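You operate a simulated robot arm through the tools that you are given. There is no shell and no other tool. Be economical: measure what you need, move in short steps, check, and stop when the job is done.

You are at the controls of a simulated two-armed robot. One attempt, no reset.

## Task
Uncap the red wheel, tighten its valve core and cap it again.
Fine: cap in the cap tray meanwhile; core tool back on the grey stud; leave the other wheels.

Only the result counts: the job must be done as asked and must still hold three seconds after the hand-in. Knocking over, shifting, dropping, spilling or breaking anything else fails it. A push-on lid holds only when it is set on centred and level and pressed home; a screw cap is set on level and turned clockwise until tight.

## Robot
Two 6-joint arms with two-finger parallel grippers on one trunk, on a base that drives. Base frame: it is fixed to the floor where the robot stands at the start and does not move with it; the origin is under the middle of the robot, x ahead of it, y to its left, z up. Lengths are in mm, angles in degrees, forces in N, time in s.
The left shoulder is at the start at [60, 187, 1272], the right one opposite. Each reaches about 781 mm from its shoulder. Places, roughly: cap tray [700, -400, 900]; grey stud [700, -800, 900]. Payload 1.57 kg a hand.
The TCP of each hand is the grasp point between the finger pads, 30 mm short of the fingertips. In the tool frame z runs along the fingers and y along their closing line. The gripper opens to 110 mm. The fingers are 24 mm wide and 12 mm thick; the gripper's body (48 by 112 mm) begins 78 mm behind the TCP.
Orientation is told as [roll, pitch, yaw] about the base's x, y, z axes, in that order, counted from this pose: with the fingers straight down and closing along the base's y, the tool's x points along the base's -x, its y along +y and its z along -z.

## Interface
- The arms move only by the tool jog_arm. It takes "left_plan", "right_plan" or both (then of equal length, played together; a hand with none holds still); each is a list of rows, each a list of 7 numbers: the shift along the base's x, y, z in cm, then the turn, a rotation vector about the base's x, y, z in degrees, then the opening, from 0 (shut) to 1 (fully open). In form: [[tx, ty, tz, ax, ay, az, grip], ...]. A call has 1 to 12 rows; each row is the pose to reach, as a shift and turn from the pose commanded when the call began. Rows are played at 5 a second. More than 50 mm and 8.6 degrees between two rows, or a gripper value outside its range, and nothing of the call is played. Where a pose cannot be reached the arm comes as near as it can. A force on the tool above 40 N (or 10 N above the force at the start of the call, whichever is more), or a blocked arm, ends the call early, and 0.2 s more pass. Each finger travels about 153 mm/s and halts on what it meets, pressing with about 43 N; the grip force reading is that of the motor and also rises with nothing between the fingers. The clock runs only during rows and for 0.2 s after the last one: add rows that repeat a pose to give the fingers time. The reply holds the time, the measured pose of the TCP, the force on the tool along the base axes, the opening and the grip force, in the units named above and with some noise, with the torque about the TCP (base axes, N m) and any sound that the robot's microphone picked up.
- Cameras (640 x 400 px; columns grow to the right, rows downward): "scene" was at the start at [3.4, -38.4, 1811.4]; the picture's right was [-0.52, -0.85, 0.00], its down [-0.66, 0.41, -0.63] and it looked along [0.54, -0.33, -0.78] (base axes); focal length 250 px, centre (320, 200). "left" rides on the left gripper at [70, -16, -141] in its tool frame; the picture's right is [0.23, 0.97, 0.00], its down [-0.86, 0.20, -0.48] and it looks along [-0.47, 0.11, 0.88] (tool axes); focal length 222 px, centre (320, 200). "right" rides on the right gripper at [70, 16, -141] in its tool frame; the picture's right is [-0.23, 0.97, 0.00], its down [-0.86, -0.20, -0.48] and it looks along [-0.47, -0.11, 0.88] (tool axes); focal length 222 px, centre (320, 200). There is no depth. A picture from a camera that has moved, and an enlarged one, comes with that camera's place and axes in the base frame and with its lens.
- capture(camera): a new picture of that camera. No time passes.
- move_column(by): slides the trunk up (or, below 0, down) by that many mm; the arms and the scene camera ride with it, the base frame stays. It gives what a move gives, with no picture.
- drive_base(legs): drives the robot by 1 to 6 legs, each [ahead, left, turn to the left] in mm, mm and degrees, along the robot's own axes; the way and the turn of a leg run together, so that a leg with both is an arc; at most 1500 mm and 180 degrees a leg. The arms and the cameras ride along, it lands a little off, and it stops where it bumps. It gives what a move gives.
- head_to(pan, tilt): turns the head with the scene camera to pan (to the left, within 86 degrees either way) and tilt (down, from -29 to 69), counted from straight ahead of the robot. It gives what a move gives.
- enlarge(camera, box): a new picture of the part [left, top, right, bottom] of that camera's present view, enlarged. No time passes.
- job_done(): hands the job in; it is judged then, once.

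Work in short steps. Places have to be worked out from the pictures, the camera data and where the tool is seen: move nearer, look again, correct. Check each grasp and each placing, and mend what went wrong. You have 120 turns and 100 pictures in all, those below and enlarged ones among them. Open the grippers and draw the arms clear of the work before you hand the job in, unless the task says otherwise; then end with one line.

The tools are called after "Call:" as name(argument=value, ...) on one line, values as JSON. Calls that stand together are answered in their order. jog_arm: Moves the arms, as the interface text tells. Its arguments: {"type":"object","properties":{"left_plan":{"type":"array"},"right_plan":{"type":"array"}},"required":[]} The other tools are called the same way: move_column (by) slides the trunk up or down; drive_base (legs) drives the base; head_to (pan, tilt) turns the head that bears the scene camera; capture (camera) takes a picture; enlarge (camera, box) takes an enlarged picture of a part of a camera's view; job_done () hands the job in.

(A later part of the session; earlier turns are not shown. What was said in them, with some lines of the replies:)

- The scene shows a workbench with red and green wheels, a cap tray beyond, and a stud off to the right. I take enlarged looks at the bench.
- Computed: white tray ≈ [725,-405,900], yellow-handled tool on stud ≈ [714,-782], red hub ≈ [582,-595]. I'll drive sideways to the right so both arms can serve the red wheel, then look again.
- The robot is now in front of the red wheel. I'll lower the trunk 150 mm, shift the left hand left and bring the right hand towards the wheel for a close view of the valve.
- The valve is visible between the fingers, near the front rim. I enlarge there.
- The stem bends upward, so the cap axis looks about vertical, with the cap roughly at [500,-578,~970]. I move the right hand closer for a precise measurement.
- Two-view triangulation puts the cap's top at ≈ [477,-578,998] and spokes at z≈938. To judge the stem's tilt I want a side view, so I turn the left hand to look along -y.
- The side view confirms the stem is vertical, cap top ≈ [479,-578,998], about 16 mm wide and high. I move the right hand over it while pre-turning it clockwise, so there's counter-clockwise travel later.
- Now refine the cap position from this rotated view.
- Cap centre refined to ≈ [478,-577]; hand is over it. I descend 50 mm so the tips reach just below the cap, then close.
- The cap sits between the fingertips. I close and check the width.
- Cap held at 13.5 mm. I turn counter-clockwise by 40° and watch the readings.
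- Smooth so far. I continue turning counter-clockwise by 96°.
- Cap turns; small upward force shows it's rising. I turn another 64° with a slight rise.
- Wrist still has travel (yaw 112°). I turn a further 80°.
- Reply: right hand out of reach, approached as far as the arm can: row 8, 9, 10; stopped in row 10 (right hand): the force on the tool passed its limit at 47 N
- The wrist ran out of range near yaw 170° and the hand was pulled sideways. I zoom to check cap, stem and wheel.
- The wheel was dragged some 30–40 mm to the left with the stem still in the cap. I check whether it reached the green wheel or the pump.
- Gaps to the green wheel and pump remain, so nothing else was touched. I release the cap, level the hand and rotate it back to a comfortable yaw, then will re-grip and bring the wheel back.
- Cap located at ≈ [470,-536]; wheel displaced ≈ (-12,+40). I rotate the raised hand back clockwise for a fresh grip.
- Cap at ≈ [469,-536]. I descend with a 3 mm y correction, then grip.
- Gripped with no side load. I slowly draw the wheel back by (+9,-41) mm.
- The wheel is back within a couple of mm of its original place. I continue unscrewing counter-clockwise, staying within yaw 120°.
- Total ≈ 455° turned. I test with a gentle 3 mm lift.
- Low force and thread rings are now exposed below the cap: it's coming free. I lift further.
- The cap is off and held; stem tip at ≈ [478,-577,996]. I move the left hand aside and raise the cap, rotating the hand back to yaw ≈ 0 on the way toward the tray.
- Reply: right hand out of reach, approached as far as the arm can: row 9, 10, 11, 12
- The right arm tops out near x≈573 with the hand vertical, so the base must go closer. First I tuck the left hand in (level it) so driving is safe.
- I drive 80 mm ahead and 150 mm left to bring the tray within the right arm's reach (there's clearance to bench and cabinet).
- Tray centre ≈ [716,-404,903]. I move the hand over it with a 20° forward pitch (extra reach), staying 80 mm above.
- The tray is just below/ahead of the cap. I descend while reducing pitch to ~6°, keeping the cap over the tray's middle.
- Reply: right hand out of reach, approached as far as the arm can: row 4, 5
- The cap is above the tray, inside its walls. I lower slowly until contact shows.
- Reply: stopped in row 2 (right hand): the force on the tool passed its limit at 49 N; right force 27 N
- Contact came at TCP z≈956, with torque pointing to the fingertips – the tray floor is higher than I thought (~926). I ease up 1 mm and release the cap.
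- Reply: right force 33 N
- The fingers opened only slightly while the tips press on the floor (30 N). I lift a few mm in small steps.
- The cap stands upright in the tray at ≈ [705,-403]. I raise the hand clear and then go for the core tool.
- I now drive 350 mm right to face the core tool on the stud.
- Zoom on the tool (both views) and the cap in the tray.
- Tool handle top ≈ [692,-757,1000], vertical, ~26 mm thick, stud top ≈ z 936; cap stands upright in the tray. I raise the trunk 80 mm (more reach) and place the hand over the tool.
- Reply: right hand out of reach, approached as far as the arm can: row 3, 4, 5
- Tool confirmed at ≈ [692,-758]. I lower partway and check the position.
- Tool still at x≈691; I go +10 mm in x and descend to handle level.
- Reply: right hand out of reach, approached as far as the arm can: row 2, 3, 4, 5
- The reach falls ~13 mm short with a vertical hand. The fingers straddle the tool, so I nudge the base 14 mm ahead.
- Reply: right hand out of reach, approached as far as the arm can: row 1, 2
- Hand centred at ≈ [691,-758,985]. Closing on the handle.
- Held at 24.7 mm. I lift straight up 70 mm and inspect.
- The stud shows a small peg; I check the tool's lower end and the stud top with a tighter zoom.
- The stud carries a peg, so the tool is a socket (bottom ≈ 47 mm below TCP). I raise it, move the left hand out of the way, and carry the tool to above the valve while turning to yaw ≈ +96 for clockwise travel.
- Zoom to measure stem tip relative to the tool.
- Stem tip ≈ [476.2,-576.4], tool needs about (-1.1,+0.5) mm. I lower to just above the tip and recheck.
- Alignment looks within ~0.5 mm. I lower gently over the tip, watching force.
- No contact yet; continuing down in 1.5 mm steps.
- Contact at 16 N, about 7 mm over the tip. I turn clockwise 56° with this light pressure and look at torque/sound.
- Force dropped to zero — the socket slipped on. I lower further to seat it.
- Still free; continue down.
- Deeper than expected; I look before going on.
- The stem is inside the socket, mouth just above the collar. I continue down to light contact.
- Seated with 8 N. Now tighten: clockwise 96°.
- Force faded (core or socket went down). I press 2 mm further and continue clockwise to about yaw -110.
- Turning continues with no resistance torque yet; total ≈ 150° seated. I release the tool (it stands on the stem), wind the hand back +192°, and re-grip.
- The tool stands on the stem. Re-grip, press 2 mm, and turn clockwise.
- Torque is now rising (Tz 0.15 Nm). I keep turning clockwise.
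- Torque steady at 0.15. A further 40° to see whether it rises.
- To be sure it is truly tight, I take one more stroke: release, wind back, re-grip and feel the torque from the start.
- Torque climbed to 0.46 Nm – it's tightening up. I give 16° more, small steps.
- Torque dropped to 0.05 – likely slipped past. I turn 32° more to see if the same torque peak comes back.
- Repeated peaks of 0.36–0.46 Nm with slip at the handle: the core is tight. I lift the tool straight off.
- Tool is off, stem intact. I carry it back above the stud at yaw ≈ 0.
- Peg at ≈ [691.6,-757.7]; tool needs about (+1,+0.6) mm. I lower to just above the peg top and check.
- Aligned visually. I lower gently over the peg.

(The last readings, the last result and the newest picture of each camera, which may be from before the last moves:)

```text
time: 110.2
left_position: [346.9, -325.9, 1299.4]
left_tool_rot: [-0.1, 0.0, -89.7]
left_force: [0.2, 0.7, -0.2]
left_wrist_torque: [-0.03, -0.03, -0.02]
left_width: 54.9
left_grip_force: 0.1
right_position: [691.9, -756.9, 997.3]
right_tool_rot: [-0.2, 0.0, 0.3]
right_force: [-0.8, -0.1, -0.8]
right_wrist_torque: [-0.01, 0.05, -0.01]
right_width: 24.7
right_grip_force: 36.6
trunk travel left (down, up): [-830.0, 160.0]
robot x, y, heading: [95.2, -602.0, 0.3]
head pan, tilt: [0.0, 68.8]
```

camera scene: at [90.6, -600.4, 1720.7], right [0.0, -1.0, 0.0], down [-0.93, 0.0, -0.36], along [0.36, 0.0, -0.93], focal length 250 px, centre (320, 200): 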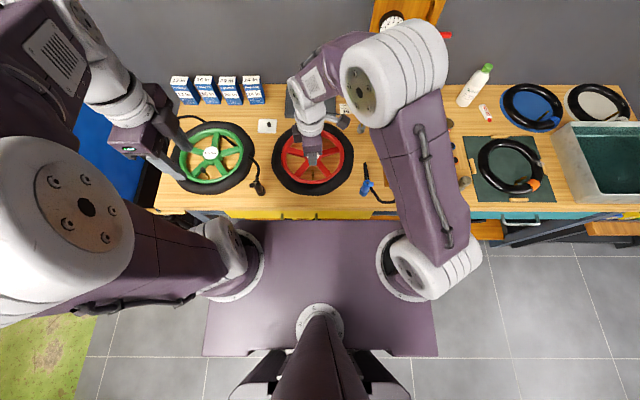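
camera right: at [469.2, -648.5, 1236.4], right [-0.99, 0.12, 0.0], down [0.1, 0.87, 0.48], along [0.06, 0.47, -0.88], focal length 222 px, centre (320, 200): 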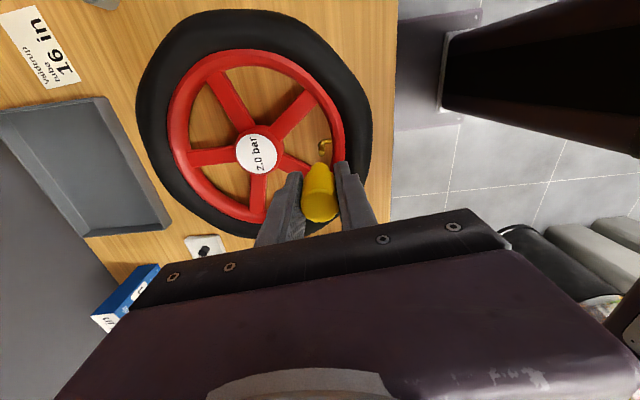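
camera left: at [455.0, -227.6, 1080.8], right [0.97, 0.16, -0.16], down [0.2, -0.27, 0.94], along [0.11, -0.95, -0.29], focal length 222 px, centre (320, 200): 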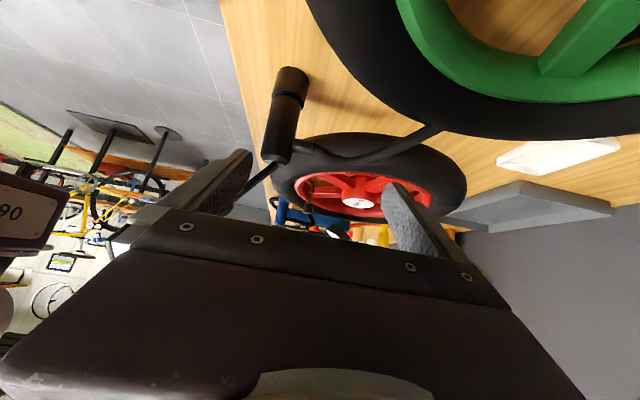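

No contact force; further down in small steps to the seat (≈ 984).

Call:
jog_arm(right_plan=[[0, 0, -0.2, 0, 0, 0, 0.05], [0, 0, -0.4, 0, 0, 0, 0.05], [0, 0, -0.6, 0, 0, 0, 0.05], [0, 0, -0.8, 0, 0, 0, 0.05], [0, 0, -1.0, 0, 0, 0, 0.05]])

Call:
enlarge(camera="right", box=[270, 130, 390, 215])

```text
time: 111.4
left_position: [347.4, -325.3, 1299.4]
left_tool_rot: [0.0, 0.0, -89.8]
left_force: [-0.6, -0.4, 0.1]
left_wrist_torque: [0.01, 0.01, 0.03]
left_width: 54.7
left_grip_force: 0.1
right_position: [691.6, -756.0, 988.9]
right_tool_rot: [0.0, -0.1, 0.2]
right_force: [-0.7, 0.7, -0.9]
right_wrist_torque: [0.0, -0.02, 0.01]
right_width: 24.2
right_grip_force: 36.3
trunk travel left (down, up): [-830.0, 160.0]
robot x, y, heading: [99.7, -599.7, -0.0]
head pan, tilt: [0.0, 68.8]
```

```text
4.71 times, centred on (330, 172) of right
camera zoom: at [620.6, -740.5, 1129.7], right [0.22, 0.97, 0.0], down [0.86, -0.2, 0.48], along [0.47, -0.11, -0.88], focal length 1045 px, centre (273, 329)
```

zoom: 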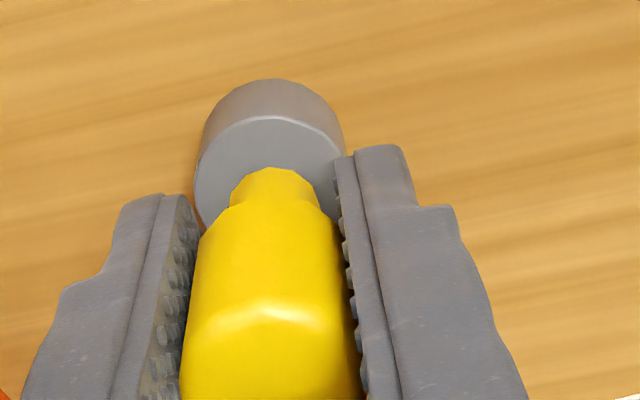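

Peg is inside. Down until contact.

Call:
jog_arm(right_plan=[[0, 0, -0.2, 0, 0, 0, 0.05], [0, 0, -0.4, 0, 0, 0, 0.05], [0, 0, -0.5, 0, 0, 0, 0.05]])

```text
time: 112.2
left_position: [346.3, -326.0, 1299.3]
left_tool_rot: [-0.1, 0.0, -89.9]
left_force: [0.0, -0.5, 0.2]
left_wrist_torque: [0.01, 0.03, 0.0]
left_width: 55.3
left_grip_force: 0.1
right_position: [691.4, -756.9, 983.4]
right_tool_rot: [-0.1, 0.0, 0.2]
right_force: [0.5, -0.7, -0.3]
right_wrist_torque: [0.01, 0.02, 0.0]
right_width: 24.2
right_grip_force: 36.3
trunk travel left (down, up): [-830.0, 160.0]
robot x, y, heading: [96.5, -600.0, -0.0]
head pan, tilt: [0.0, 68.8]
```

Call:
jog_arm(right_plan=[[0, 0, -0.15, 0, 0, 0, 0.05], [0, 0, -0.3, 0, 0, 0, 0.05], [0, 0, -0.45, 0, 0, 0, 0.05], [0, 0, -0.6, 0, 0, 0, 0.05]])

```text
time: 113.2
left_position: [345.2, -325.9, 1300.4]
left_tool_rot: [0.1, 0.1, -89.8]
left_force: [0.1, 0.8, 0.5]
left_wrist_torque: [0.0, 0.01, 0.0]
left_width: 55.1
left_grip_force: 0.0
right_position: [690.5, -755.5, 980.7]
right_tool_rot: [-0.1, -0.3, 0.2]
right_force: [3.1, -1.8, 18.1]
right_wrist_torque: [-0.18, -0.03, 0.07]
right_width: 24.0
right_grip_force: 36.0
trunk travel left (down, up): [-830.0, 160.0]
robot x, y, heading: [93.6, -603.4, 0.4]
head pan, tilt: [0.0, 68.8]
```

Seated (18 N at z≈981). I ease off, open wide, and lift straight up.

Call:
jog_arm(right_plan=[[0, 0, 0.25, 0, 0, 0, 0.05], [0, 0, 0.25, 0, 0, 0, 0.3], [0, 0, 0.25, 0, 0, 0, 0.5], [0, 0, 0.25, 0, 0, 0, 0.5], [0, 0, 2, 0, 0, 0, 0.5], [0, 0, 4, 0, 0, 0, 0.5], [-1, 0, 7, 0, 0, 0, 0.5], [-3, 0, 11, 0, 0, 0, 0.5], [-6, 0, 12, 0, 0, 0, 0.5], [-9, 0, 12, 0, 0, 0, 0.5]])

Call:
capture(camera="right")

```text
time: 115.4
left_position: [346.1, -326.3, 1300.0]
left_tool_rot: [0.0, -0.1, -89.8]
left_force: [-0.5, -0.1, 0.4]
left_wrist_torque: [0.01, -0.01, 0.0]
left_width: 54.8
left_grip_force: 0.1
right_position: [600.7, -755.7, 1098.8]
right_tool_rot: [-0.2, -0.2, 0.2]
right_force: [-1.0, -0.7, 0.2]
right_wrist_torque: [0.01, -0.01, -0.01]
right_width: 55.1
right_grip_force: 0.1
trunk travel left (down, up): [-830.0, 160.0]
robot x, y, heading: [93.8, -602.7, 0.2]
head pan, tilt: [0.0, 68.8]
```

```text
14 pictures are left
camera right: at [528.8, -739.6, 1240.0], right [0.22, 0.97, 0.0], down [0.85, -0.19, 0.48], along [0.47, -0.11, -0.88], focal length 222 px, centre (320, 200)
```

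right: 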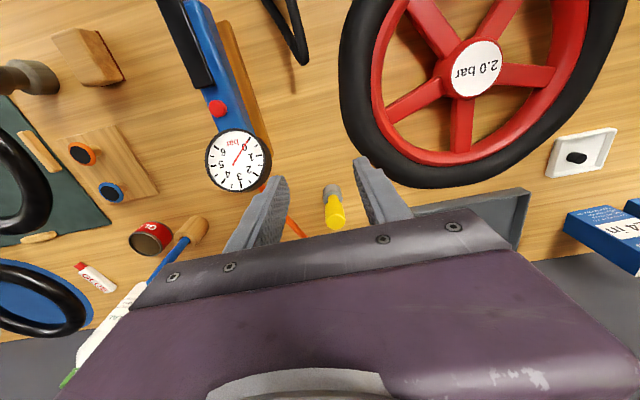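

The tool stands on its stud. I drive back left 350 mm (and 10 mm ahead) to reach the cap in the tray.

Call:
drive_base(legs=[[0, 350, 0], [10, 0, 0]])

Call:
jog_arm(right_plan=[[2, 0, 0, 0, 0, 0, 0.5], [4, 0, -2, 0, 0, 0, 0.5], [6, 0, -4, 0, 0, 0, 0.5], [7, 0, -5, 0, 0, 0, 0.5]])

Call:
enlarge(camera="right", box=[220, 100, 420, 225])

```text
time: 118.1
left_position: [355.0, 24.9, 1298.8]
left_tool_rot: [0.0, 0.0, -90.1]
left_force: [-0.2, 0.2, -0.1]
left_wrist_torque: [-0.01, -0.02, -0.01]
left_width: 55.1
left_grip_force: 0.1
right_position: [606.0, -406.3, 1099.1]
right_tool_rot: [-0.1, -0.1, 0.0]
right_force: [-0.2, 0.7, -0.8]
right_wrist_torque: [-0.05, -0.05, -0.03]
right_width: 55.2
right_grip_force: 0.1
trunk travel left (down, up): [-830.0, 160.0]
robot x, y, heading: [105.2, -254.1, 0.1]
head pan, tilt: [0.0, 68.8]
```

```text
time: 119.1
left_position: [358.2, 24.9, 1298.2]
left_tool_rot: [-0.1, 0.0, -90.1]
left_force: [0.6, 0.0, 0.1]
left_wrist_torque: [-0.01, 0.01, -0.02]
left_width: 55.2
left_grip_force: 0.0
right_position: [681.1, -408.5, 1049.7]
right_tool_rot: [-0.2, 0.1, 0.0]
right_force: [0.5, 0.6, -0.5]
right_wrist_torque: [0.0, -0.03, -0.01]
right_width: 55.0
right_grip_force: 0.2
trunk travel left (down, up): [-830.0, 160.0]
robot x, y, heading: [106.4, -248.5, -0.1]
head pan, tilt: [0.0, 68.8]
```

```text
3.20 times, centred on (320, 162) of right
camera zoom: at [610.1, -391.9, 1189.3], right [0.23, 0.97, 0.0], down [0.86, -0.2, 0.48], along [0.47, -0.11, -0.88], focal length 711 px, centre (320, 320)
```

zoom: 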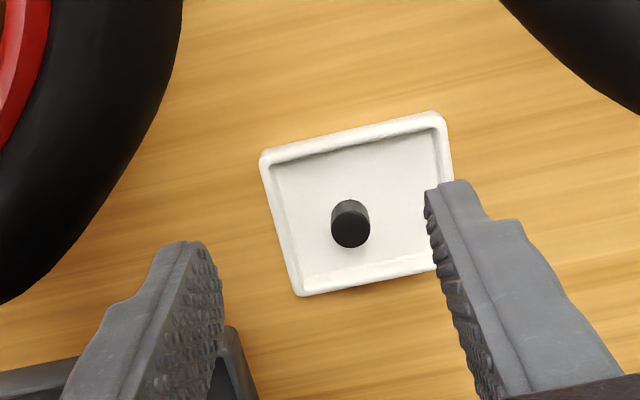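

Cap at ≈ [708,-403]. For reach I lower the trunk 70 mm (hand ends with tips just above the cap level) and nudge ahead 6 mm.

Call:
move_column(by=-70)

Call:
drive_base(legs=[[7, 0, 0]])

Call:
jog_arm(right_plan=[[0.8, 0.5, 0.3, 0, 0, 0, 0.5], [1.6, 0.5, 0.3, 0, 0, 0, 0.5], [2.1, 0.5, 0.3, 0, 0, 0, 0.5], [2.1, 0.5, 0.3, 0, 0, 0, 0.5]])

Call:
enlarge(camera="right", box=[240, 120, 400, 220])

```text
time: 120.1
left_position: [357.4, 23.7, 1228.8]
left_tool_rot: [0.0, 0.0, -90.1]
left_force: [-1.0, 0.1, -0.1]
left_wrist_torque: [0.02, 0.0, -0.03]
left_width: 54.9
left_grip_force: 0.0
right_position: [679.7, -409.1, 977.9]
right_tool_rot: [-0.1, 0.0, 0.0]
right_force: [-0.1, -0.2, -0.2]
right_wrist_torque: [0.03, 0.01, 0.03]
right_width: 55.0
right_grip_force: 0.0
trunk travel left (down, up): [-760.0, 230.0]
robot x, y, heading: [105.8, -252.1, 0.1]
head pan, tilt: [0.0, 68.8]
```

```text
time: 120.9
left_position: [362.9, 24.3, 1229.9]
left_tool_rot: [0.0, -0.1, -90.1]
left_force: [-0.4, 0.8, 0.2]
left_wrist_torque: [0.03, -0.02, -0.01]
left_width: 55.0
left_grip_force: 0.1
right_position: [684.4, -408.3, 980.1]
right_tool_rot: [-0.2, -0.1, -0.1]
right_force: [-0.5, -0.2, -0.5]
right_wrist_torque: [0.01, -0.02, 0.03]
right_width: 54.7
right_grip_force: 0.0
trunk travel left (down, up): [-760.0, 230.0]
robot x, y, heading: [112.2, -252.6, -0.4]
head pan, tilt: [0.0, 68.8]
```

```text
time: 121.9
left_position: [364.5, 23.9, 1229.5]
left_tool_rot: [-0.1, 0.0, -90.0]
left_force: [-0.5, 0.4, -0.9]
left_wrist_torque: [0.01, -0.01, 0.01]
left_width: 55.0
left_grip_force: 0.0
right_position: [707.3, -403.3, 982.8]
right_tool_rot: [-0.2, 0.0, 0.0]
right_force: [0.9, 0.2, 0.2]
right_wrist_torque: [0.0, 0.0, 0.03]
right_width: 55.2
right_grip_force: 0.0
trunk travel left (down, up): [-760.0, 230.0]
robot x, y, heading: [109.8, -250.8, -0.1]
head pan, tilt: [0.0, 68.8]
```

```text
4.00 times, centred on (320, 170) of right
camera zoom: at [636.9, -387.1, 1122.7], right [0.23, 0.97, 0.0], down [0.86, -0.2, 0.48], along [0.47, -0.11, -0.88], focal length 888 px, centre (320, 320)
```

zoom: 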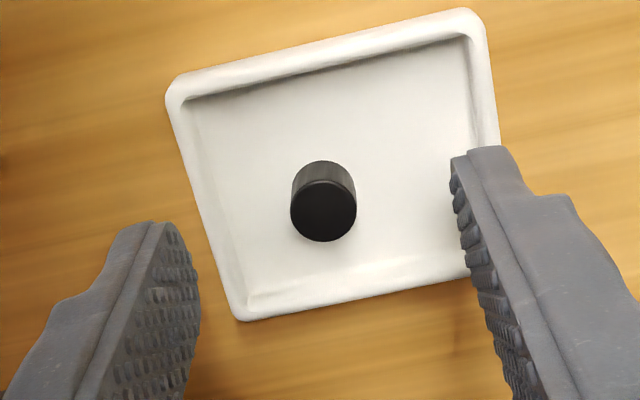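

Hand centred over the cap. I narrow the fingers to 24 mm, so they fit within the tray, and lower to just above its floor.

Call:
jog_arm(right_plan=[[0, 0, 0, 0, 0, 0, 0.22], [0, 0, -0.6, 0, 0, 0, 0.22], [0, 0, -1.2, 0, 0, 0, 0.22], [0.05, 0, -1.8, 0, 0, 0, 0.22], [0.05, 0, -2.4, 0, 0, 0, 0.22]])

Call:
enlarge(camera="right", box=[260, 140, 380, 215])

```text
time: 123.1
left_position: [365.3, 24.3, 1229.4]
left_tool_rot: [0.0, -0.1, -90.1]
left_force: [0.2, -0.1, -0.3]
left_wrist_torque: [0.03, 0.02, 0.01]
left_width: 54.9
left_grip_force: 0.1
right_position: [708.0, -405.9, 957.0]
right_tool_rot: [-0.1, 0.0, 0.0]
right_force: [0.3, -0.1, 1.0]
right_wrist_torque: [0.03, -0.01, -0.03]
right_width: 24.3
right_grip_force: 0.2
trunk travel left (down, up): [-760.0, 230.0]
robot x, y, heading: [111.2, -252.9, -0.1]
head pan, tilt: [0.0, 68.8]
```

```text
5.33 times, centred on (320, 178) of right
camera zoom: at [637.7, -387.3, 1098.7], right [0.23, 0.97, 0.0], down [0.86, -0.2, 0.48], along [0.47, -0.11, -0.88], focal length 1185 px, centre (320, 320)
```

zoom: 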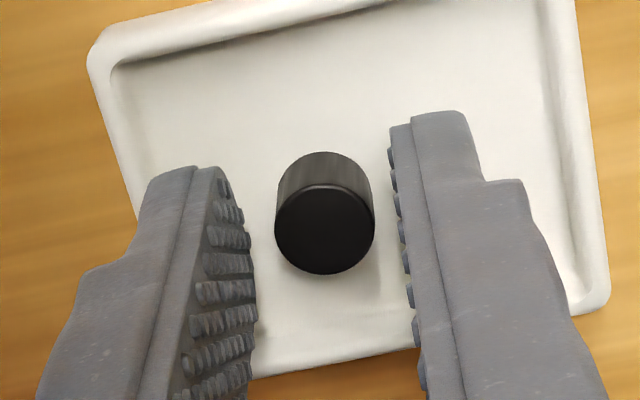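

Centred. Close on the cap and lift.

Call:
jog_arm(right_plan=[[0, 0, -0.1, 0, 0, 0, 0.15], [0, 0, -0.1, 0, 0, 0, 0.05], [0, 0, -0.1, 0, 0, 0, 0.05], [0, 0, 1, 0, 0, 0, 0.05], [0, 0, 3, 0, 0, 0, 0.05], [-1, 0, 6, 0, 0, 0, 0.05], [-4, 0, 10, 0, 0, 0, 0.05], [-8, 0, 14, 0, 0, 0, 0.05], [-12, 0, 14, 0, 0, 0, 0.05]])

Call:
capture(camera="right")

```text
refused: row 8 steps farther than a row can; nothing moved
```

```text
10 pictures are left
camera right: at [637.7, -387.3, 1098.7], right [0.23, 0.97, 0.0], down [0.86, -0.2, 0.48], along [0.47, -0.11, -0.88], focal length 222 px, centre (320, 200)
```

right: 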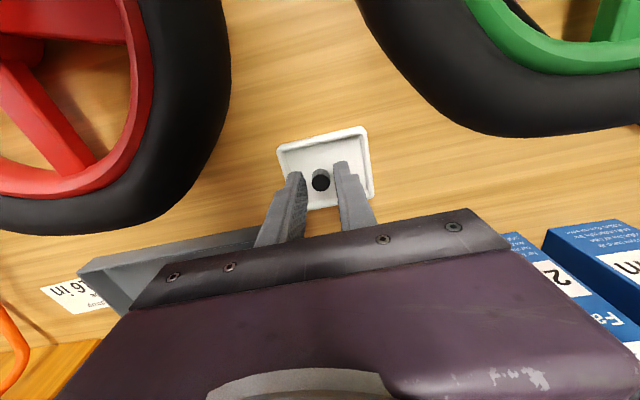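

A step was too large; nothing moved. I repeat with smaller steps.

Call:
jog_arm(right_plan=[[0, 0, -0.1, 0, 0, 0, 0.15], [0, 0, -0.1, 0, 0, 0, 0.05], [0, 0, -0.1, 0, 0, 0, 0.05], [0, 0, 1, 0, 0, 0, 0.05], [0, 0, 3, 0, 0, 0, 0.05], [-1, 0, 6, 0, 0, 0, 0.05], [-3, 0, 9, 0, 0, 0, 0.05], [-6, 0, 11, 0, 0, 0, 0.05], [-9, 0, 12, 0, 0, 0, 0.05]])

```text
time: 125.1
left_position: [364.2, 22.7, 1229.2]
left_tool_rot: [0.0, 0.1, -90.1]
left_force: [-0.5, 0.3, 1.2]
left_wrist_torque: [-0.01, 0.0, 0.02]
left_width: 55.0
left_grip_force: 0.1
right_position: [617.0, -403.0, 1080.4]
right_tool_rot: [-0.1, -0.2, 0.0]
right_force: [-0.5, 1.0, -0.2]
right_wrist_torque: [-0.05, -0.04, 0.01]
right_width: 13.2
right_grip_force: 29.8
trunk travel left (down, up): [-760.0, 230.0]
robot x, y, heading: [106.6, -250.2, 0.2]
head pan, tilt: [0.0, 68.8]
```

Cap held (13.2 mm). I drive back toward the red wheel.

Call:
drive_base(legs=[[-60, -150, 0]])

```text
time: 126.5
left_position: [305.4, -121.8, 1228.4]
left_tool_rot: [-0.1, -0.1, -89.7]
left_force: [0.1, -0.3, -1.3]
left_wrist_torque: [-0.03, 0.02, -0.01]
left_width: 54.9
left_grip_force: 0.1
right_position: [559.6, -547.8, 1078.2]
right_tool_rot: [-0.1, 0.1, 0.3]
right_force: [-0.2, 0.2, 0.1]
right_wrist_torque: [-0.03, 0.03, 0.0]
right_width: 12.9
right_grip_force: 30.2
trunk travel left (down, up): [-760.0, 230.0]
robot x, y, heading: [52.0, -401.5, 0.3]
head pan, tilt: [0.0, 68.8]
```

Now over the valve, turning to yaw +96 on the way; then check alignment.

Call:
jog_arm(right_plan=[[-0.7, -0.3, 0, 0, 0, 8, 0.05], [-1.4, -0.6, 0, 0, 0, 16, 0.05], [-2.1, -0.9, 0, 0, 0, 24, 0.05], [-2.8, -1.2, 0, 0, 0, 32, 0.05], [-3.5, -1.5, 0, 0, 0, 40, 0.05], [-4.2, -1.8, 0, 0, 0, 48, 0.05], [-4.9, -2.1, 0, 0, 0, 56, 0.05], [-5.6, -2.4, 0, 0, 0, 64, 0.05], [-6.3, -2.7, 0, 0, 0, 72, 0.05], [-7, -2.9, 0, 0, 0, 80, 0.05], [-7.7, -2.9, 0, 0, 0, 88, 0.05], [-8.2, -2.9, 0, 0, 0, 96, 0.05]])

Call:
enlarge(camera="right", box=[280, 125, 360, 190])

```text
time: 129.1
left_position: [304.0, -124.4, 1229.5]
left_tool_rot: [-0.1, 0.0, -89.7]
left_force: [-0.8, 0.5, 0.6]
left_wrist_torque: [0.0, 0.0, 0.01]
left_width: 55.1
left_grip_force: 0.2
right_position: [476.3, -579.4, 1079.7]
right_tool_rot: [-0.1, -0.1, 96.4]
right_force: [0.8, 0.5, 0.0]
right_wrist_torque: [0.03, 0.02, 0.02]
right_width: 12.9
right_grip_force: 30.3
trunk travel left (down, up): [-760.0, 230.0]
robot x, y, heading: [50.8, -402.2, 0.2]
head pan, tilt: [0.0, 68.8]
```

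```text
6.15 times, centred on (320, 158) of right
camera zoom: at [466.6, -650.1, 1219.7], right [-0.99, 0.12, 0.0], down [0.1, 0.87, 0.48], along [0.06, 0.48, -0.88], focal length 1367 px, centre (320, 462)
```

zoom: 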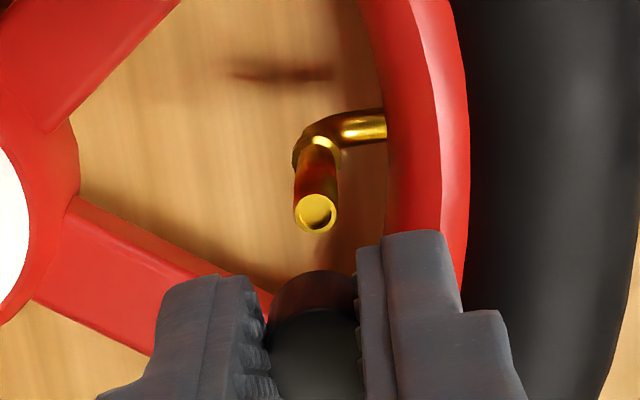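

Stem tip ≈ [475.7,-577.0]; cap axis ≈ [475.8,-578.4]. I correct +1.3 mm in y and lower to ~7 mm above the tip for a scene check.

Call:
jog_arm(right_plan=[[0, 0.13, -1.5, 0, 0, 0, 0.05], [0, 0.13, -3, 0, 0, 0, 0.05], [0, 0.13, -4.4, 0, 0, 0, 0.05], [0, 0.13, -4.4, 0, 0, 0, 0.05]])

Call:
enlarge(camera="right", box=[290, 130, 350, 190])

```text
time: 130.1
left_position: [302.7, -123.9, 1229.2]
left_tool_rot: [-0.1, 0.1, -89.8]
left_force: [-0.9, 0.4, -0.3]
left_wrist_torque: [0.03, 0.0, 0.0]
left_width: 55.3
left_grip_force: 0.1
right_position: [476.8, -578.9, 1034.9]
right_tool_rot: [-0.2, 0.0, 96.2]
right_force: [-0.7, -0.5, 0.0]
right_wrist_torque: [0.01, -0.01, -0.01]
right_width: 13.1
right_grip_force: 29.9
trunk travel left (down, up): [-760.0, 230.0]
robot x, y, heading: [49.3, -402.6, 0.4]
head pan, tilt: [0.0, 68.8]
```

```text
6.67 times, centred on (320, 160) of right
camera zoom: at [467.3, -649.2, 1176.1], right [-0.99, 0.12, 0.0], down [0.1, 0.87, 0.48], along [0.06, 0.48, -0.88], focal length 1481 px, centre (320, 467)
```

zoom: 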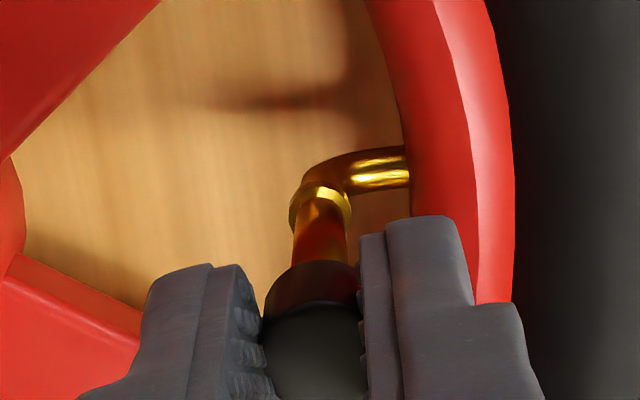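

Cap needs ~0.8 mm toward -x and 0.4 mm +y. I correct and lower in small steps watching force.

Call:
jog_arm(right_plan=[[-0.08, 0.04, -0.2, 0, 0, 0, 0.05], [-0.08, 0.04, -0.5, 0, 0, 0, 0.05], [-0.08, 0.04, -0.8, 0, 0, 0, 0.05], [-0.08, 0.04, -1.1, 0, 0, 0, 0.05]])

```text
time: 131.1
left_position: [304.2, -126.0, 1228.9]
left_tool_rot: [-0.1, -0.1, -89.7]
left_force: [-0.9, -0.1, -0.4]
left_wrist_torque: [0.02, -0.03, -0.01]
left_width: 55.0
left_grip_force: 0.0
right_position: [477.3, -577.8, 1022.3]
right_tool_rot: [-0.1, 0.0, 96.2]
right_force: [0.0, 0.4, 0.2]
right_wrist_torque: [0.02, -0.02, 0.04]
right_width: 13.0
right_grip_force: 30.2
trunk travel left (down, up): [-760.0, 230.0]
robot x, y, heading: [52.8, -403.9, 0.5]
head pan, tilt: [0.0, 68.8]
```

No contact yet – the mouth seems past the tip. Continue down.

Call:
jog_arm(right_plan=[[0, 0, -0.2, 0, 0, 0, 0.05], [0, 0, -0.4, 0, 0, 0, 0.05], [0, 0, -0.6, 0, 0, 0, 0.05], [0, 0, -0.7, 0, 0, 0, 0.05]])

Call:
enlarge(camera="right", box=[290, 130, 350, 190])

```text
time: 132.1
left_position: [303.6, -124.4, 1229.6]
left_tool_rot: [-0.1, 0.0, -89.8]
left_force: [-0.3, -0.6, -0.3]
left_wrist_torque: [-0.01, 0.02, 0.02]
left_width: 55.1
left_grip_force: 0.1
right_position: [477.9, -578.1, 1017.7]
right_tool_rot: [-0.2, 0.1, 96.2]
right_force: [4.6, 1.6, 6.3]
right_wrist_torque: [0.07, -0.14, -0.01]
right_width: 12.9
right_grip_force: 30.1
trunk travel left (down, up): [-760.0, 230.0]
robot x, y, heading: [52.7, -399.6, 0.3]
head pan, tilt: [0.0, 68.8]
```

```text
6.67 times, centred on (320, 160) of right
camera zoom: at [467.2, -648.5, 1158.5], right [-0.99, 0.12, 0.0], down [0.1, 0.87, 0.48], along [0.06, 0.47, -0.88], focal length 1481 px, centre (320, 467)
```

zoom: 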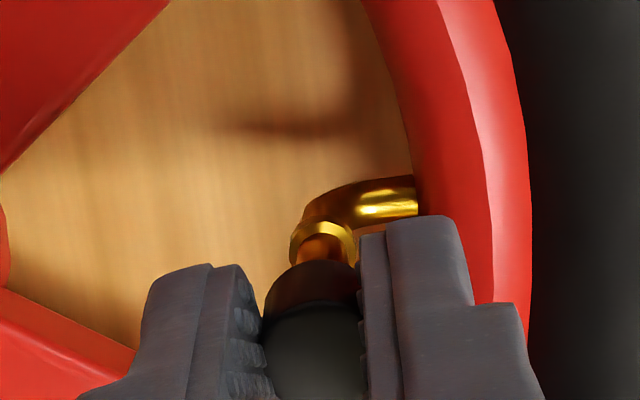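

Light contact at z≈1017.5, near the seat level, so the thread start is reached. I turn clockwise with a slight downward feed.

Call:
jog_arm(right_plan=[[0.04, 0, 0, 0, 0, -8, 0.05], [0.05, 0, -0.02, 0, 0, -16, 0.05], [0.05, 0.02, -0.03, 0, 0, -24, 0.05], [0.05, 0.03, -0.05, 0, 0, -32, 0.05], [0.06, 0.05, -0.06, 0, 0, -40, 0.05], [0.06, 0.06, -0.08, 0, 0, -48, 0.05]])

```text
time: 133.5
left_position: [302.0, -124.7, 1229.7]
left_tool_rot: [0.0, 0.0, -89.9]
left_force: [0.0, -0.5, -0.2]
left_wrist_torque: [0.0, 0.01, 0.02]
left_width: 55.1
left_grip_force: 0.0
right_position: [476.5, -576.3, 1015.2]
right_tool_rot: [-0.2, -0.1, 48.1]
right_force: [2.6, -4.3, 18.0]
right_wrist_torque: [-0.09, -0.1, -0.03]
right_width: 13.0
right_grip_force: 30.1
trunk travel left (down, up): [-760.0, 230.0]
robot x, y, heading: [53.3, -403.3, -0.1]
head pan, tilt: [0.0, 68.8]
```

Down force 18 N. I keep turning without further feed to see the thread draw it in.

Call:
jog_arm(right_plan=[[0, 0.01, 0, 0, 0, -8, 0.05], [0.01, 0.02, 0, 0, 0, -16, 0.05], [0.02, 0.03, 0, 0, 0, -24, 0.05], [0.03, 0.04, 0, 0, 0, -32, 0.05], [0.04, 0.04, 0, 0, 0, -40, 0.05], [0.05, 0.05, 0, 0, 0, -48, 0.05], [0.06, 0.05, 0, 0, 0, -56, 0.05], [0.07, 0.05, 0, 0, 0, -64, 0.05]])

```text
time: 135.3
left_position: [303.0, -124.5, 1229.2]
left_tool_rot: [0.0, 0.0, -89.8]
left_force: [-0.4, 0.3, -0.2]
left_wrist_torque: [0.02, -0.01, 0.01]
left_width: 54.9
left_grip_force: 0.2
right_position: [475.6, -575.4, 1016.6]
right_tool_rot: [-0.2, 0.1, -15.9]
right_force: [-0.6, 2.6, 10.5]
right_wrist_torque: [0.1, -0.02, 0.01]
right_width: 12.9
right_grip_force: 29.2
trunk travel left (down, up): [-760.0, 230.0]
robot x, y, heading: [53.7, -401.1, 0.2]
head pan, tilt: [0.0, 68.8]
```

Force eased to 10 N, so it's drawing in. I continue clockwise to ≈ -104°.

Call:
jog_arm(right_plan=[[0, 0, 0, 0, 0, -8, 0.05], [0, 0, 0, 0, 0, -16, 0.05], [0, 0, 0, 0, 0, -24, 0.05], [0, 0, -0.02, 0, 0, -32, 0.05], [0, 0, -0.02, 0, 0, -40, 0.05], [0, 0, -0.04, 0, 0, -48, 0.05], [0, 0, -0.04, 0, 0, -56, 0.05], [0, 0, -0.06, 0, 0, -64, 0.05], [0, 0, -0.06, 0, 0, -72, 0.05], [0, 0, -0.08, 0, 0, -80, 0.05], [0, 0, -0.08, 0, 0, -88, 0.05]])

```text
time: 137.7
left_position: [303.1, -122.8, 1228.6]
left_tool_rot: [0.0, -0.2, -89.9]
left_force: [-1.0, 0.3, 0.5]
left_wrist_torque: [0.0, -0.01, -0.02]
left_width: 54.7
left_grip_force: 0.0
right_position: [477.0, -575.5, 1014.9]
right_tool_rot: [0.0, -0.1, -103.9]
right_force: [2.1, 5.8, 13.3]
right_wrist_torque: [0.13, -0.09, 0.02]
right_width: 13.1
right_grip_force: 29.8
trunk travel left (down, up): [-760.0, 230.0]
robot x, y, heading: [55.2, -401.5, 0.1]
head pan, tilt: [0.0, 68.8]
```

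About 200° on. I release, recentre slightly, wind the hand back 192° and re-grip.

Call:
jog_arm(right_plan=[[0, 0, 0, 0, 0, 0, 0.15], [0, 0, 0, 0, 0, 0, 0.25], [-0.06, -0.05, 0.05, 0, 0, 8, 0.27], [-0.06, -0.05, 0.1, 0, 0, 16, 0.27], [-0.06, -0.05, 0.1, 0, 0, 24, 0.27], [-0.06, -0.05, 0.1, 0, 0, 32, 0.27], [-0.06, -0.05, 0.1, 0, 0, 40, 0.27], [-0.06, -0.05, 0.1, 0, 0, 48, 0.27], [-0.06, -0.05, 0.1, 0, 0, 56, 0.27], [-0.06, -0.05, 0.1, 0, 0, 64, 0.27], [-0.06, -0.05, 0.1, 0, 0, 72, 0.27], [-0.06, -0.05, 0.1, 0, 0, 80, 0.27]])

Call:
jog_arm(right_plan=[[0, 0, 0, 0, 0, 8, 0.27], [0, 0, 0, 0, 0, 16, 0.27], [0, 0, 0, 0, 0, 24, 0.27], [0, 0, 0, 0, 0, 32, 0.27], [0, 0, 0, 0, 0, 40, 0.27], [0, 0, 0, 0, 0, 48, 0.27], [0, 0, 0, 0, 0, 56, 0.27], [0, 0, 0, 0, 0, 64, 0.27], [0, 0, 0, 0, 0, 72, 0.27], [0, 0, 0, 0, 0, 80, 0.27], [0, 0, 0, 0, 0, 88, 0.27], [0, 0, 0, 0, 0, 96, 0.27]])

Call:
jog_arm(right_plan=[[0, 0, 0, 0, 0, 8, 0.27], [0, 0, 0, 0, 0, 16, 0.27], [0, 0, 0, 0, 0, 24, 0.27], [0, 0, 0, 0, 0, 32, 0.27]])

Call:
enlarge(camera="right", box=[280, 130, 360, 195])

```text
time: 140.3
left_position: [303.6, -124.9, 1228.5]
left_tool_rot: [0.0, 0.0, -89.8]
left_force: [0.1, 0.1, -0.2]
left_wrist_torque: [0.01, -0.03, 0.02]
left_width: 55.1
left_grip_force: 0.0
right_position: [477.4, -577.6, 1015.6]
right_tool_rot: [0.0, 0.0, -23.6]
right_force: [0.1, -0.1, 0.7]
right_wrist_torque: [0.0, 0.03, 0.01]
right_width: 29.6
right_grip_force: 0.0
trunk travel left (down, up): [-760.0, 230.0]
robot x, y, heading: [51.5, -402.8, 0.0]
head pan, tilt: [0.0, 68.8]
```

```text
time: 142.9
left_position: [302.4, -125.5, 1229.4]
left_tool_rot: [-0.1, 0.0, -89.8]
left_force: [-0.7, 0.7, -0.1]
left_wrist_torque: [-0.02, 0.02, -0.02]
left_width: 55.2
left_grip_force: 0.0
right_position: [478.0, -576.5, 1016.7]
right_tool_rot: [-0.1, 0.0, 72.3]
right_force: [0.5, 0.6, -0.3]
right_wrist_torque: [0.03, 0.03, -0.02]
right_width: 29.9
right_grip_force: 0.1
trunk travel left (down, up): [-760.0, 230.0]
robot x, y, heading: [49.8, -402.2, -0.0]
head pan, tilt: [0.0, 68.8]
```

```text
time: 143.9
left_position: [304.5, -125.1, 1228.7]
left_tool_rot: [-0.1, 0.1, -89.8]
left_force: [-0.7, 0.1, -0.1]
left_wrist_torque: [0.02, 0.0, 0.03]
left_width: 55.2
left_grip_force: 0.1
right_position: [477.6, -576.1, 1015.7]
right_tool_rot: [-0.1, 0.1, 104.4]
right_force: [0.0, -0.2, 0.1]
right_wrist_torque: [0.03, 0.01, 0.03]
right_width: 29.4
right_grip_force: 0.1
trunk travel left (down, up): [-760.0, 230.0]
robot x, y, heading: [50.4, -401.0, 0.3]
head pan, tilt: [0.0, 68.8]
```

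```text
6.15 times, centred on (320, 162) of right
camera zoom: at [477.3, -648.6, 1157.1], right [-1.0, -0.02, 0.0], down [-0.02, 0.88, 0.48], along [-0.01, 0.48, -0.88], focal length 1367 px, centre (320, 431)
```

zoom: 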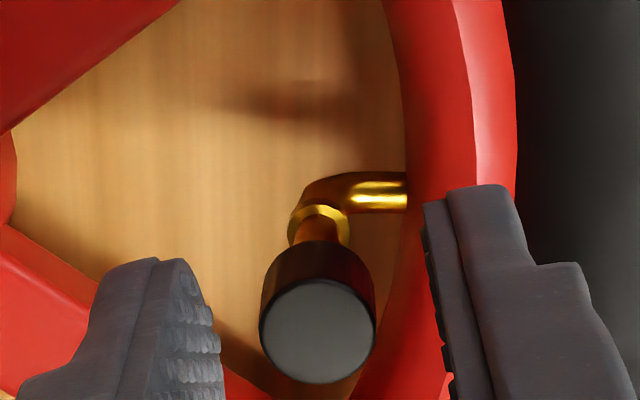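

The cap sits level and centred on the stem. I re-grip (0.8 mm x-shift) and continue clockwise.

Call:
jog_arm(right_plan=[[0.08, 0, -0.1, 0, 0, 0, 0.2], [0.08, 0, -0.2, 0, 0, 0, 0.05], [0.08, 0, -0.2, 0, 0, 0, 0.05], [0.08, 0, -0.2, 0, 0, -8, 0.05], [0.08, 0, -0.22, 0, 0, -16, 0.05], [0.08, 0, -0.22, 0, 0, -24, 0.05], [0.08, 0, -0.24, 0, 0, -32, 0.05], [0.08, 0, -0.24, 0, 0, -40, 0.05], [0.08, 0, -0.26, 0, 0, -48, 0.05], [0.08, 0, -0.26, 0, 0, -56, 0.05], [0.08, 0, -0.28, 0, 0, -64, 0.05], [0.08, 0, -0.28, 0, 0, -72, 0.05]])

Call:
jog_arm(right_plan=[[0, 0, 0, 0, 0, -8, 0.05], [0, 0, -0.02, 0, 0, -16, 0.05], [0, 0, -0.02, 0, 0, -24, 0.05], [0, 0, -0.04, 0, 0, -32, 0.05], [0, 0, -0.04, 0, 0, -40, 0.05], [0, 0, -0.06, 0, 0, -48, 0.05]])

Call:
jog_arm(right_plan=[[0, 0, 0, 0, 0, -8, 0.05], [0, 0, 0, 0, 0, -16, 0.05], [0, 0, 0, 0, 0, -24, 0.05], [0, 0, 0, 0, 0, -32, 0.05], [0, 0, 0, 0, 0, -40, 0.05], [0, 0, 0, 0, 0, -48, 0.05], [0, 0, 0, 0, 0, -56, 0.05], [0, 0, 0, 0, 0, -64, 0.05], [0, 0, 0, 0, 0, -72, 0.05]])

```text
time: 146.5
left_position: [302.2, -123.5, 1229.4]
left_tool_rot: [0.0, 0.0, -89.9]
left_force: [-0.8, 0.4, 0.0]
left_wrist_torque: [0.01, -0.02, 0.04]
left_width: 55.0
left_grip_force: 0.0
right_position: [477.7, -577.5, 1013.4]
right_tool_rot: [-0.2, -0.1, 32.1]
right_force: [-0.2, 0.4, 12.8]
right_wrist_torque: [0.0, 0.03, -0.01]
right_width: 13.5
right_grip_force: 30.1
trunk travel left (down, up): [-760.0, 230.0]
robot x, y, heading: [51.3, -399.4, 0.2]
head pan, tilt: [0.0, 68.8]
```

```text
time: 147.9
left_position: [303.4, -122.7, 1229.3]
left_tool_rot: [0.1, -0.1, -89.9]
left_force: [0.3, 0.9, 0.8]
left_wrist_torque: [0.01, -0.01, -0.02]
left_width: 54.8
left_grip_force: 0.1
right_position: [477.4, -576.8, 1012.1]
right_tool_rot: [-0.2, 0.0, -16.0]
right_force: [-1.8, 4.5, -0.4]
right_wrist_torque: [-0.03, 0.2, 0.32]
right_width: 13.5
right_grip_force: 29.9
trunk travel left (down, up): [-760.0, 230.0]
robot x, y, heading: [55.7, -402.9, 0.6]
head pan, tilt: [0.0, 68.8]
```

```text
time: 149.9
left_position: [303.4, -125.0, 1229.5]
left_tool_rot: [0.0, 0.0, -89.8]
left_force: [0.0, 0.1, -0.6]
left_wrist_torque: [-0.02, 0.0, 0.0]
left_width: 55.2
left_grip_force: 0.1
right_position: [478.0, -577.1, 1012.9]
right_tool_rot: [-0.1, -0.1, -87.9]
right_force: [-1.5, -2.1, 2.5]
right_wrist_torque: [-0.06, 0.03, 0.23]
right_width: 13.8
right_grip_force: 30.0
trunk travel left (down, up): [-760.0, 230.0]
robot x, y, heading: [52.9, -398.7, 0.2]
head pan, tilt: [0.0, 68.8]
```

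Torque reached 0.32 then slipped at 0.23 Nm: the cap looks tight at the original seat height. A short confirming re-grip stroke follows.

Call:
jog_arm(right_plan=[[0, 0, 0, 0, 0, 0, 0.15], [0, 0, 0, 0, 0, 0, 0.27], [0, 0, 0, 0, 0, 8, 0.27], [0, 0, 0, 0, 0, 16, 0.27], [0, 0, 0, 0, 0, 24, 0.27], [0, 0, 0, 0, 0, 32, 0.27], [0, 0, 0, 0, 0, 40, 0.27], [0, 0, 0, 0, 0, 48, 0.27], [0, 0, 0, 0, 0, 56, 0.27], [0, 0, 0, 0, 0, 64, 0.27], [0, 0, 0, 0, 0, 72, 0.15], [0, 0, 0, 0, 0, 72, 0.05]])

Call:
jog_arm(right_plan=[[0, 0, 0, 0, 0, 0, 0.03], [0, 0, 0, 0, 0, -8, 0.03], [0, 0, 0, 0, 0, -16, 0.03], [0, 0, 0, 0, 0, -24, 0.03]])

Call:
jog_arm(right_plan=[[0, 0, 0, 0, 0, -8, 0.0], [0, 0, 0, 0, 0, -16, 0.0], [0, 0, 0, 0, 0, -24, 0.0]])

```text
time: 152.5
left_position: [304.5, -126.1, 1229.4]
left_tool_rot: [-0.2, 0.0, -89.8]
left_force: [-0.7, 0.3, -0.3]
left_wrist_torque: [0.03, -0.03, -0.01]
left_width: 55.5
left_grip_force: 0.1
right_position: [477.1, -576.8, 1012.9]
right_tool_rot: [-0.1, 0.0, -15.7]
right_force: [1.4, -0.1, 0.1]
right_wrist_torque: [-0.03, -0.04, 0.0]
right_width: 13.7
right_grip_force: 30.4
trunk travel left (down, up): [-760.0, 230.0]
robot x, y, heading: [56.0, -398.6, 0.2]
head pan, tilt: [0.0, 68.8]
```

```text
time: 153.5
left_position: [304.8, -125.3, 1229.3]
left_tool_rot: [-0.1, 0.0, -89.8]
left_force: [-0.5, 0.0, 0.0]
left_wrist_torque: [0.02, 0.04, -0.02]
left_width: 55.1
left_grip_force: 0.2
right_position: [477.6, -577.2, 1012.5]
right_tool_rot: [-0.2, 0.1, -39.9]
right_force: [0.7, -1.6, 0.0]
right_wrist_torque: [-0.04, -0.03, 0.12]
right_width: 13.5
right_grip_force: 30.0
trunk travel left (down, up): [-760.0, 230.0]
robot x, y, heading: [52.6, -402.6, 0.2]
head pan, tilt: [0.0, 68.8]
```

```text
time: 154.3
left_position: [303.2, -126.0, 1228.6]
left_tool_rot: [-0.1, 0.0, -89.8]
left_force: [0.2, 0.0, 0.0]
left_wrist_torque: [-0.03, -0.01, 0.02]
left_width: 55.0
left_grip_force: 0.1
right_position: [477.7, -578.0, 1012.5]
right_tool_rot: [-0.2, 0.0, -63.8]
right_force: [-0.3, -1.3, -0.2]
right_wrist_torque: [-0.05, 0.04, 0.33]
right_width: 13.0
right_grip_force: 29.8
trunk travel left (down, up): [-760.0, 230.0]
robot x, y, heading: [49.1, -400.6, 0.3]
head pan, tilt: [0.0, 68.8]
```

Torque builds straight away to 0.33 Nm: tight. I release, lift the hand clear, and check.

Call:
jog_arm(right_plan=[[0, 0, 0, 0, 0, 0, 0.15], [0, 0, 0, 0, 0, 0, 0.3], [0, 0, 0, 0, 0, 0, 0.35], [0, 0, 2, 0, 0, 0, 0.4], [0, 0, 4, 0, 0, 0, 0.5], [0, 0, 7, 0, 0, 6, 0.5], [-2, 0, 10, 0, 0, 12, 0.5], [-5, 0, 13, 0, 0, 18, 0.5], [-8, 0, 16, 0, 0, 24, 0.5], [-10, -3, 18, 0, 0, 32, 0.5], [-10, -7, 18, 0, 0, 40, 0.5], [-10, -11, 18, 0, 0, 48, 0.5]])

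Call:
capture(camera="right")

Call:
head_to(pan=-5, tilt=55)

Call:
capture(camera="scene")

```text
time: 156.9
left_position: [304.8, -125.9, 1228.5]
left_tool_rot: [-0.1, 0.1, -89.8]
left_force: [0.0, 0.5, 0.3]
left_wrist_torque: [-0.01, 0.01, -0.01]
left_width: 55.1
left_grip_force: 0.1
right_position: [381.3, -689.7, 1191.6]
right_tool_rot: [-0.1, 0.1, -15.8]
right_force: [-0.2, 1.0, -0.2]
right_wrist_torque: [-0.03, 0.01, 0.02]
right_width: 54.9
right_grip_force: 0.1
trunk travel left (down, up): [-760.0, 230.0]
robot x, y, heading: [57.6, -405.4, 0.2]
head pan, tilt: [0.0, 68.8]
```

```text
5 pictures are left
camera right: at [317.5, -655.3, 1334.1], right [0.48, 0.88, 0.0], down [0.77, -0.42, 0.48], along [0.42, -0.23, -0.88], focal length 222 px, centre (320, 200)
```

right: 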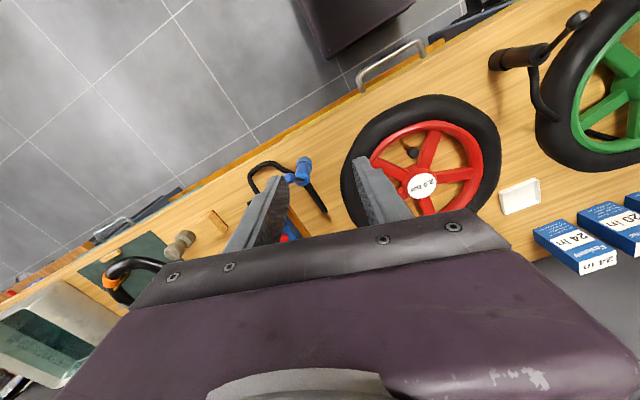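

```text
time: 157.7
left_position: [304.5, -124.4, 1229.4]
left_tool_rot: [-0.1, 0.0, -89.7]
left_force: [0.7, 0.2, -0.1]
left_wrist_torque: [0.0, -0.02, 0.03]
left_width: 55.0
left_grip_force: 0.0
right_position: [381.6, -688.9, 1192.9]
right_tool_rot: [-0.1, 0.0, -15.8]
right_force: [0.5, 0.6, 0.0]
right_wrist_torque: [0.03, -0.02, 0.04]
right_width: 55.4
right_grip_force: 0.1
trunk travel left (down, up): [-760.0, 230.0]
robot x, y, heading: [50.8, -401.5, 0.2]
head pan, tilt: [-5.0, 55.0]
```

```text
4 pictures are left
camera scene: at [62.6, -406.5, 1666.1], right [-0.08, -1.0, 0.0], down [-0.82, 0.07, -0.57], along [0.57, -0.05, -0.82], focal length 250 px, centre (320, 200)
```

scene: 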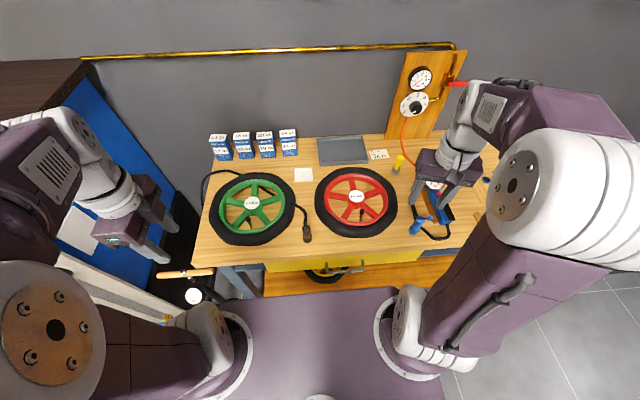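

Everything is in place; I zoom on the valve and the stud as a last check.

Call:
enlarge(camera="scene", box=[320, 140, 420, 240])

Call:
enlarge(camera="right", box=[380, 125, 440, 175])

```text
4.00 times, centred on (370, 190) of scene
camera zoom: at [62.6, -406.5, 1666.1], right [-0.08, -1.0, 0.0], down [-0.82, 0.07, -0.57], along [0.57, -0.05, -0.82], focal length 999 px, centre (120, 240)
```

zoom: 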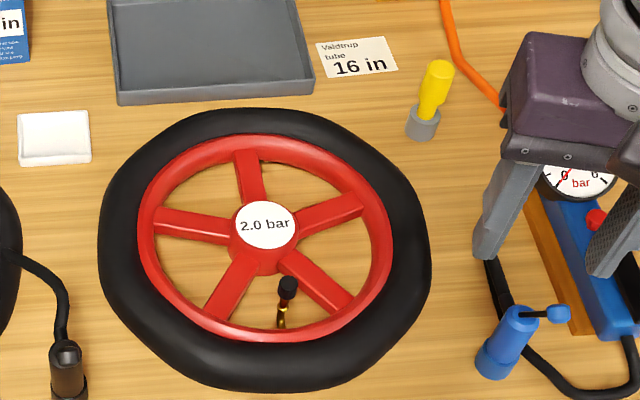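

```text
8.00 times, centred on (410, 150) of right
camera zoom: at [316.9, -653.4, 1334.4], right [0.48, 0.88, 0.0], down [0.77, -0.42, 0.48], along [0.42, -0.23, -0.88], focal length 1777 px, centre (-400, 600)
```

zoom: 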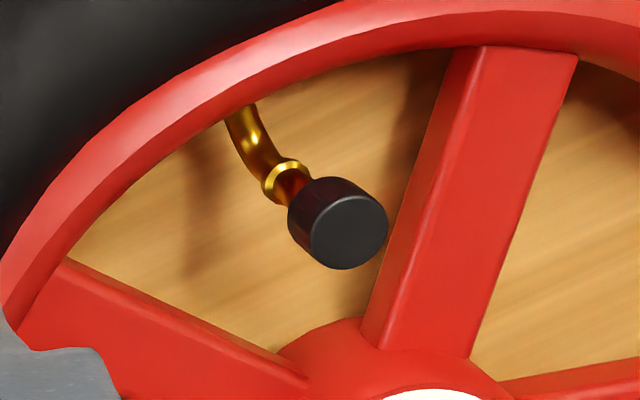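

The cap is on level and tight, the tool is on its stud, the tray is empty, and both arms are clear, so I hand the job in.

Call:
job_done()

```text
The job is handed in.
```

The red wheel's valve core is tightened and its cap is back on tight, with the core tool on the grey stud and the other wheels untouched. While unscrewing the cap I dragged the red wheel about 40 mm to the left, then moved it back to within about 2 mm of its place.
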